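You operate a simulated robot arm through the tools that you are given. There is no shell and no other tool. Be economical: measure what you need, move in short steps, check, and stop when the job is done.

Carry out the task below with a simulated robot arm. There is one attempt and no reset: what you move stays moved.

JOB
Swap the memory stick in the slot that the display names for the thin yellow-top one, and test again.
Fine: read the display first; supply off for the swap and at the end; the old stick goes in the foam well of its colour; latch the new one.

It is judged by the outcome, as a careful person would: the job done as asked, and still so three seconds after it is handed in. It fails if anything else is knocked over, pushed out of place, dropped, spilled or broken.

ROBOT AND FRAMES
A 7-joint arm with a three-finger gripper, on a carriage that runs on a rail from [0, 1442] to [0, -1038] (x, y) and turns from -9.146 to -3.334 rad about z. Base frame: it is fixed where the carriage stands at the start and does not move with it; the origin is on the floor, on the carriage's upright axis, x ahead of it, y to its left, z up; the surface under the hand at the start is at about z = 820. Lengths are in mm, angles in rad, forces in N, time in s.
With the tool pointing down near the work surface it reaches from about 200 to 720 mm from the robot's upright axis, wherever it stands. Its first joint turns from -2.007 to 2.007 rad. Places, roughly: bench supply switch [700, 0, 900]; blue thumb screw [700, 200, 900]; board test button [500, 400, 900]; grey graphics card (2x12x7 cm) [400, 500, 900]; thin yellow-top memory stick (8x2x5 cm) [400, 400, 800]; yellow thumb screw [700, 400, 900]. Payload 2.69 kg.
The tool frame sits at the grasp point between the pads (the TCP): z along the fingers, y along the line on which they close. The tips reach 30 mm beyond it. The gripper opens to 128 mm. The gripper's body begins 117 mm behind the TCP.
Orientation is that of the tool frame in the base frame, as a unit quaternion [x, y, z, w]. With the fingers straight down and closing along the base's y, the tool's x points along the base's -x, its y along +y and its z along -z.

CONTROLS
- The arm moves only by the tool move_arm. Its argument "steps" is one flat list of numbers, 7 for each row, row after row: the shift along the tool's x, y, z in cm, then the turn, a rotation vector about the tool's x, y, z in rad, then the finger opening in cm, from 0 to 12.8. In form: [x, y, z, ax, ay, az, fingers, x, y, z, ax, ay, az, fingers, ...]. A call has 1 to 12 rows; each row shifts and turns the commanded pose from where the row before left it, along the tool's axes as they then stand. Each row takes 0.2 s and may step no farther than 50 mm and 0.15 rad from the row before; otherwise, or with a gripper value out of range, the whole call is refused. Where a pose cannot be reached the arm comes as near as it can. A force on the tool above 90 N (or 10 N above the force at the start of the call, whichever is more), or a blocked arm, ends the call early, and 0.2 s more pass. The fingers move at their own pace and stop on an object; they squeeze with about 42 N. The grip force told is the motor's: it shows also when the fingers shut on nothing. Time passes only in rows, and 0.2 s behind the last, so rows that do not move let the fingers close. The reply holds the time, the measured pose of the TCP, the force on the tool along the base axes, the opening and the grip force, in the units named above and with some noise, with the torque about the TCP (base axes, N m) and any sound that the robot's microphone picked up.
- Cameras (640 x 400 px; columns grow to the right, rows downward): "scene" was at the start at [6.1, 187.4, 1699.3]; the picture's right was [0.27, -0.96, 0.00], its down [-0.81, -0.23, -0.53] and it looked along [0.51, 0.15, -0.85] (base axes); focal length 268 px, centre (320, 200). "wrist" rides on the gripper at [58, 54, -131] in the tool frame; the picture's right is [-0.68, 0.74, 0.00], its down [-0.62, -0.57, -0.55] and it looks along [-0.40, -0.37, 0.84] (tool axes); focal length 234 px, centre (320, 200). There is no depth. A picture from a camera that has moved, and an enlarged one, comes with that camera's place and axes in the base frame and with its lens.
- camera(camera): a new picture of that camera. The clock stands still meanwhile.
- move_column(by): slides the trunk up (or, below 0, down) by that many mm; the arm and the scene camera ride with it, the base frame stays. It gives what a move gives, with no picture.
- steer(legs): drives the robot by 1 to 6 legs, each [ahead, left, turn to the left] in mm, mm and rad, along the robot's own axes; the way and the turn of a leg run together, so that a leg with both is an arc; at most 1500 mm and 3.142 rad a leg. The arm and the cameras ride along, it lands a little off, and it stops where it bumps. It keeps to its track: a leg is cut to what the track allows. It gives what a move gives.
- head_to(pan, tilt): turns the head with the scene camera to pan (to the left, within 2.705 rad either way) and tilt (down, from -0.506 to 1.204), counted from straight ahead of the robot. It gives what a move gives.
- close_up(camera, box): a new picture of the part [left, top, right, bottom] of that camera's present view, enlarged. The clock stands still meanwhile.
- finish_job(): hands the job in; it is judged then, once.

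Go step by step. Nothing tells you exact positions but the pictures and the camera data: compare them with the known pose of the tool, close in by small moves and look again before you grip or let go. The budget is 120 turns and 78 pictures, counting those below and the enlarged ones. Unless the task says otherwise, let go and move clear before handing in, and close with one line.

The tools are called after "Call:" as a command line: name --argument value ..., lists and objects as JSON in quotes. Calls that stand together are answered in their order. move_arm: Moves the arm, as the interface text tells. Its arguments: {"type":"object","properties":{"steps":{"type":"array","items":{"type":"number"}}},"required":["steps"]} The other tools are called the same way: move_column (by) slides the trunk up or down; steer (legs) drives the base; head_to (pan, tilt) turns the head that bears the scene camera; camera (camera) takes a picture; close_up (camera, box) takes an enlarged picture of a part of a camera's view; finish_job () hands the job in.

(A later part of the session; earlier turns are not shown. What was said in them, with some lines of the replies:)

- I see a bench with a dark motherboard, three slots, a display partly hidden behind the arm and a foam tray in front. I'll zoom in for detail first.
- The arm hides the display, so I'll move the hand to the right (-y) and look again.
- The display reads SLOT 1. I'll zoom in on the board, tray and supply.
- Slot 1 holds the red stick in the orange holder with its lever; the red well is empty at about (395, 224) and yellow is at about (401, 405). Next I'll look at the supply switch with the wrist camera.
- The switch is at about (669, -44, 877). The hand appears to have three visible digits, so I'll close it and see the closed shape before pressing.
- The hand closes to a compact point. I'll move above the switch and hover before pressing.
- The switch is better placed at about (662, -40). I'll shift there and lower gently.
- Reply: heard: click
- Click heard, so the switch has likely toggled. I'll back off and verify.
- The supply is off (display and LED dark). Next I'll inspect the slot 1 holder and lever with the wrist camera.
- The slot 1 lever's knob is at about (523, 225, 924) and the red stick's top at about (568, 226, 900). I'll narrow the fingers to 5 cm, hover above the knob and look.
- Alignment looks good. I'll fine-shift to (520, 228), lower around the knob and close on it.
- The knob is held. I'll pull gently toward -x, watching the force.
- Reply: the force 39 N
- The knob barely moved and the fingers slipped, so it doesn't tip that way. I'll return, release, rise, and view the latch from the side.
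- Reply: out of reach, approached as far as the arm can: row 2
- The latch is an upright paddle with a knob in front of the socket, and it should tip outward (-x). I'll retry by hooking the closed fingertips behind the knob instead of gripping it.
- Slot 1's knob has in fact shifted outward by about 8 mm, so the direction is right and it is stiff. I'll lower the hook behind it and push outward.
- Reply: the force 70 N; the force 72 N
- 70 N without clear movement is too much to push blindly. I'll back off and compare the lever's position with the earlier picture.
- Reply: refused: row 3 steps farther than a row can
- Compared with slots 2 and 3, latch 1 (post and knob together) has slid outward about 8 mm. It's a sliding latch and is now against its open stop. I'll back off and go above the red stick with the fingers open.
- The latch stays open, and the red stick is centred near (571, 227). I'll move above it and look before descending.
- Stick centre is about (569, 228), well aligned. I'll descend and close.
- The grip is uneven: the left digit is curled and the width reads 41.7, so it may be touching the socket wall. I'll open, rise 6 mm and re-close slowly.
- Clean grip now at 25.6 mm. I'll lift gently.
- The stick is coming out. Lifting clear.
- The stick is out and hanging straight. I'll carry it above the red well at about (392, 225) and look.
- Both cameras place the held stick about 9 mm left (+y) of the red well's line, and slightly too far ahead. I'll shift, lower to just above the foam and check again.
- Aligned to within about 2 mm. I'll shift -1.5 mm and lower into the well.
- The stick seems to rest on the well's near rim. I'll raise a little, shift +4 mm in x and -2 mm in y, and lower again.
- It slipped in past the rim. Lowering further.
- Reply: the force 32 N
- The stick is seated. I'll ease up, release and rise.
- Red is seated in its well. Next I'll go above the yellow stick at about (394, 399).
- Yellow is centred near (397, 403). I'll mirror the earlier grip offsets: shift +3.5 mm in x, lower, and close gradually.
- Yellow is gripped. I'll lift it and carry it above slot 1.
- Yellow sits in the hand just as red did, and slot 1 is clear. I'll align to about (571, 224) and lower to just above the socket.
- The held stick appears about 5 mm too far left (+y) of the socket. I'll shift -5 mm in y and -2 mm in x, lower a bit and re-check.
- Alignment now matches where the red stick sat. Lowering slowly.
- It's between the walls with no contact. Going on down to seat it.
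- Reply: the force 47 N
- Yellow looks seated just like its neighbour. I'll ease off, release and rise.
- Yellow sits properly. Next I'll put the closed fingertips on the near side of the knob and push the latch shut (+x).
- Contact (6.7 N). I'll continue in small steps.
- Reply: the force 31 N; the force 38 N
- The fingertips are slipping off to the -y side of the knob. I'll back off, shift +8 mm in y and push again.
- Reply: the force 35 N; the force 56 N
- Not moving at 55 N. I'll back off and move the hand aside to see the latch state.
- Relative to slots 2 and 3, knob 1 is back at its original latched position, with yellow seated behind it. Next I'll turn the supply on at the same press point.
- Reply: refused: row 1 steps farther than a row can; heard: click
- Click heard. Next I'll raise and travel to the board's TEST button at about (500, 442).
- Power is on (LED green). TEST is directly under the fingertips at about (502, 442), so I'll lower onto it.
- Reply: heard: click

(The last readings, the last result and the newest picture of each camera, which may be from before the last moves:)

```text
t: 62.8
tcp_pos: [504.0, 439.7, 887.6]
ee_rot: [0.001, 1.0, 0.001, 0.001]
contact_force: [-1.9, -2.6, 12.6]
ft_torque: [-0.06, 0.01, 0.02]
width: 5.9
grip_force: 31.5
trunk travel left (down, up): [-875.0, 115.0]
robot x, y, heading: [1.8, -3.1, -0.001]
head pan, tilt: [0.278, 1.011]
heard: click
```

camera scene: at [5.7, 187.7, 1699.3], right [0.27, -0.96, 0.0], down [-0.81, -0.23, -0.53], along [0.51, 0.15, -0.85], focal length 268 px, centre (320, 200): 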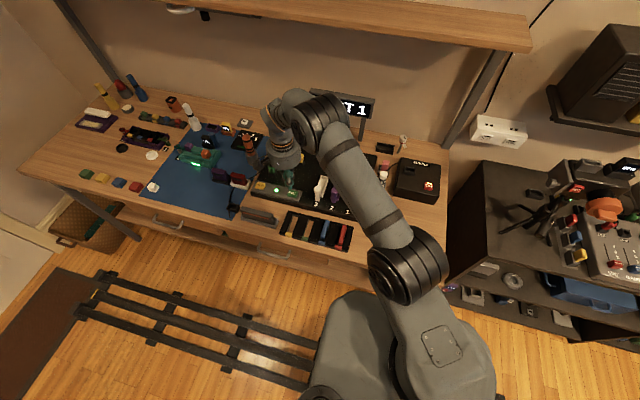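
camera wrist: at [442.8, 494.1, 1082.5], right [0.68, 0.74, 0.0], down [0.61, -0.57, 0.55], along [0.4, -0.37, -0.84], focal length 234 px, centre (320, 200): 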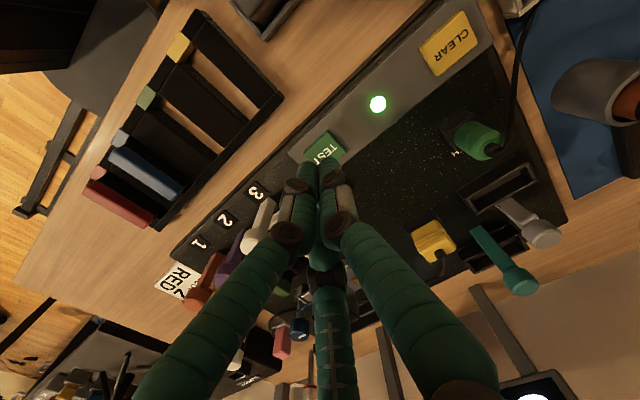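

TEST clicked. I'll retreat back toward the supply so the display is visible, then read the result.

Call:
move_arm --steps '[0, 0, -4, 0, 0, 0, 0, 0, 0, -4, 0, 0, 0, 0, 0, 0, -4, 0, 0, 0, 0]'

Call:
move_arm --steps '[-1.58, -4.6, 0, 0, 0, 0, 0, -1.58, -4.6, 0, 0, 0, 0, 0, -1.58, -4.6, 0, 0, 0, 0, 0, -1.58, -4.6, 0, 0, 0, 0, 0, -1.58, -4.6, 0, 0, 0, 0, 0, -1.58, -4.6, 0, 0, 0, 0, 0, -1.58, -4.6, 0, 0, 0, 0, 0, -1.58, -4.6, 0, 0, 0, 0, 0, -1.58, -4.6, 0, 0, 0, 0, 0, -1.58, -4.6, 0, 0, 0, 0, 0, 0, -2, 0, 0, 0, 0, 0, 0, 0, 0, 0, 0, 0, 0]'

Call:
close_up --camera "scene" --box '[240, 80, 460, 220]'

```text
t: 63.6
tcp_pos: [502.8, 439.8, 1005.7]
ee_rot: [0.001, 1.0, -0.001, 0.0]
contact_force: [-1.3, -0.1, 0.3]
ft_torque: [0.02, 0.01, -0.02]
width: 2.2
grip_force: 31.1
trunk travel left (down, up): [-875.0, 115.0]
robot x, y, heading: [-0.8, -4.5, 0.001]
head pan, tilt: [0.278, 1.011]
```

```text
t: 66.2
tcp_pos: [660.6, -39.5, 1006.3]
ee_rot: [0.0, 1.0, 0.001, 0.0]
contact_force: [0.7, -0.2, 0.0]
ft_torque: [0.02, -0.03, 0.02]
width: 2.4
grip_force: 31.3
trunk travel left (down, up): [-875.0, 115.0]
robot x, y, heading: [3.0, -2.7, -0.001]
head pan, tilt: [0.278, 1.011]
```

```text
2.86 times, centred on (350, 150) of scene
camera zoom: at [6.5, 187.6, 1699.3], right [0.27, -0.96, 0.0], down [-0.81, -0.23, -0.53], along [0.51, 0.15, -0.85], focal length 765 px, centre (234, 343)
```

zoom: 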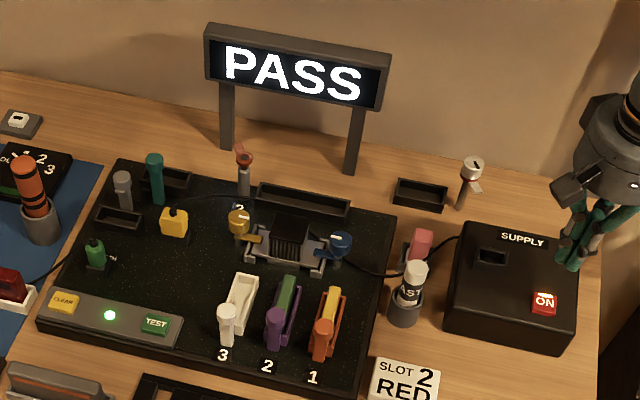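

The display says PASS. Last step: the supply off.

Call:
move_arm --steps '[-0.2, -0.05, 4, 0, 0, 0, 0, 0, 0, 3.5, 0, 0, 0, 0, 0, 0, 1.2, 0, 0, 0, 0, 0, 0, 0.6, 0, 0, 0, 0]'

Call:
move_arm --steps '[0, 0, -4, 0, 0, 0, 0, 0, 0, -5, 0, 0, 0, 0, 0, 0, -5, 0, 0, 0, 0, 0, 0, 0, 0, 0, 0, 0]'

Call:
close_up --camera "scene" --box '[240, 80, 460, 260]'

```text
t: 67.2
tcp_pos: [661.8, -40.4, 913.1]
ee_rot: [0.0, 1.0, 0.0, 0.0]
contact_force: [1.2, -0.3, 1.4]
ft_torque: [-0.03, -0.01, -0.02]
width: 5.9
grip_force: 31.6
trunk travel left (down, up): [-875.0, 115.0]
robot x, y, heading: [0.1, -2.6, 0.003]
head pan, tilt: [0.278, 1.011]
heard: click
```

```text
t: 68.2
tcp_pos: [663.2, -40.5, 1052.8]
ee_rot: [0.0, 1.0, 0.001, 0.0]
contact_force: [0.8, 0.4, 0.0]
ft_torque: [0.01, 0.05, -0.02]
width: 2.0
grip_force: 31.2
trunk travel left (down, up): [-875.0, 115.0]
robot x, y, heading: [2.3, -0.3, -0.002]
head pan, tilt: [0.278, 1.011]
```

```text
2.22 times, centred on (350, 170) of scene
camera zoom: at [7.1, 187.3, 1699.3], right [0.27, -0.96, 0.0], down [-0.81, -0.23, -0.53], along [0.51, 0.15, -0.85], focal length 595 px, centre (253, 267)
```

zoom: 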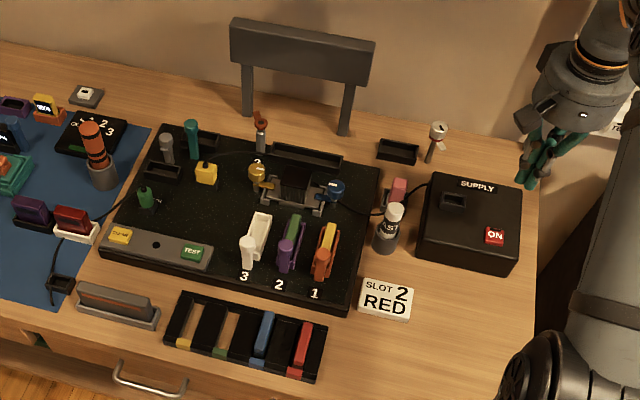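

The supply is off, red is in the red well, yellow is latched in slot 1, everything else is in place and the hand is clear. Handing in.

Call:
finish_job

```text
The job is handed in.
```

The display named slot 1: I swapped its red stick for the thin yellow-top one and latched it, the retest showed PASS, the red stick is in the red well, and the supply is off.
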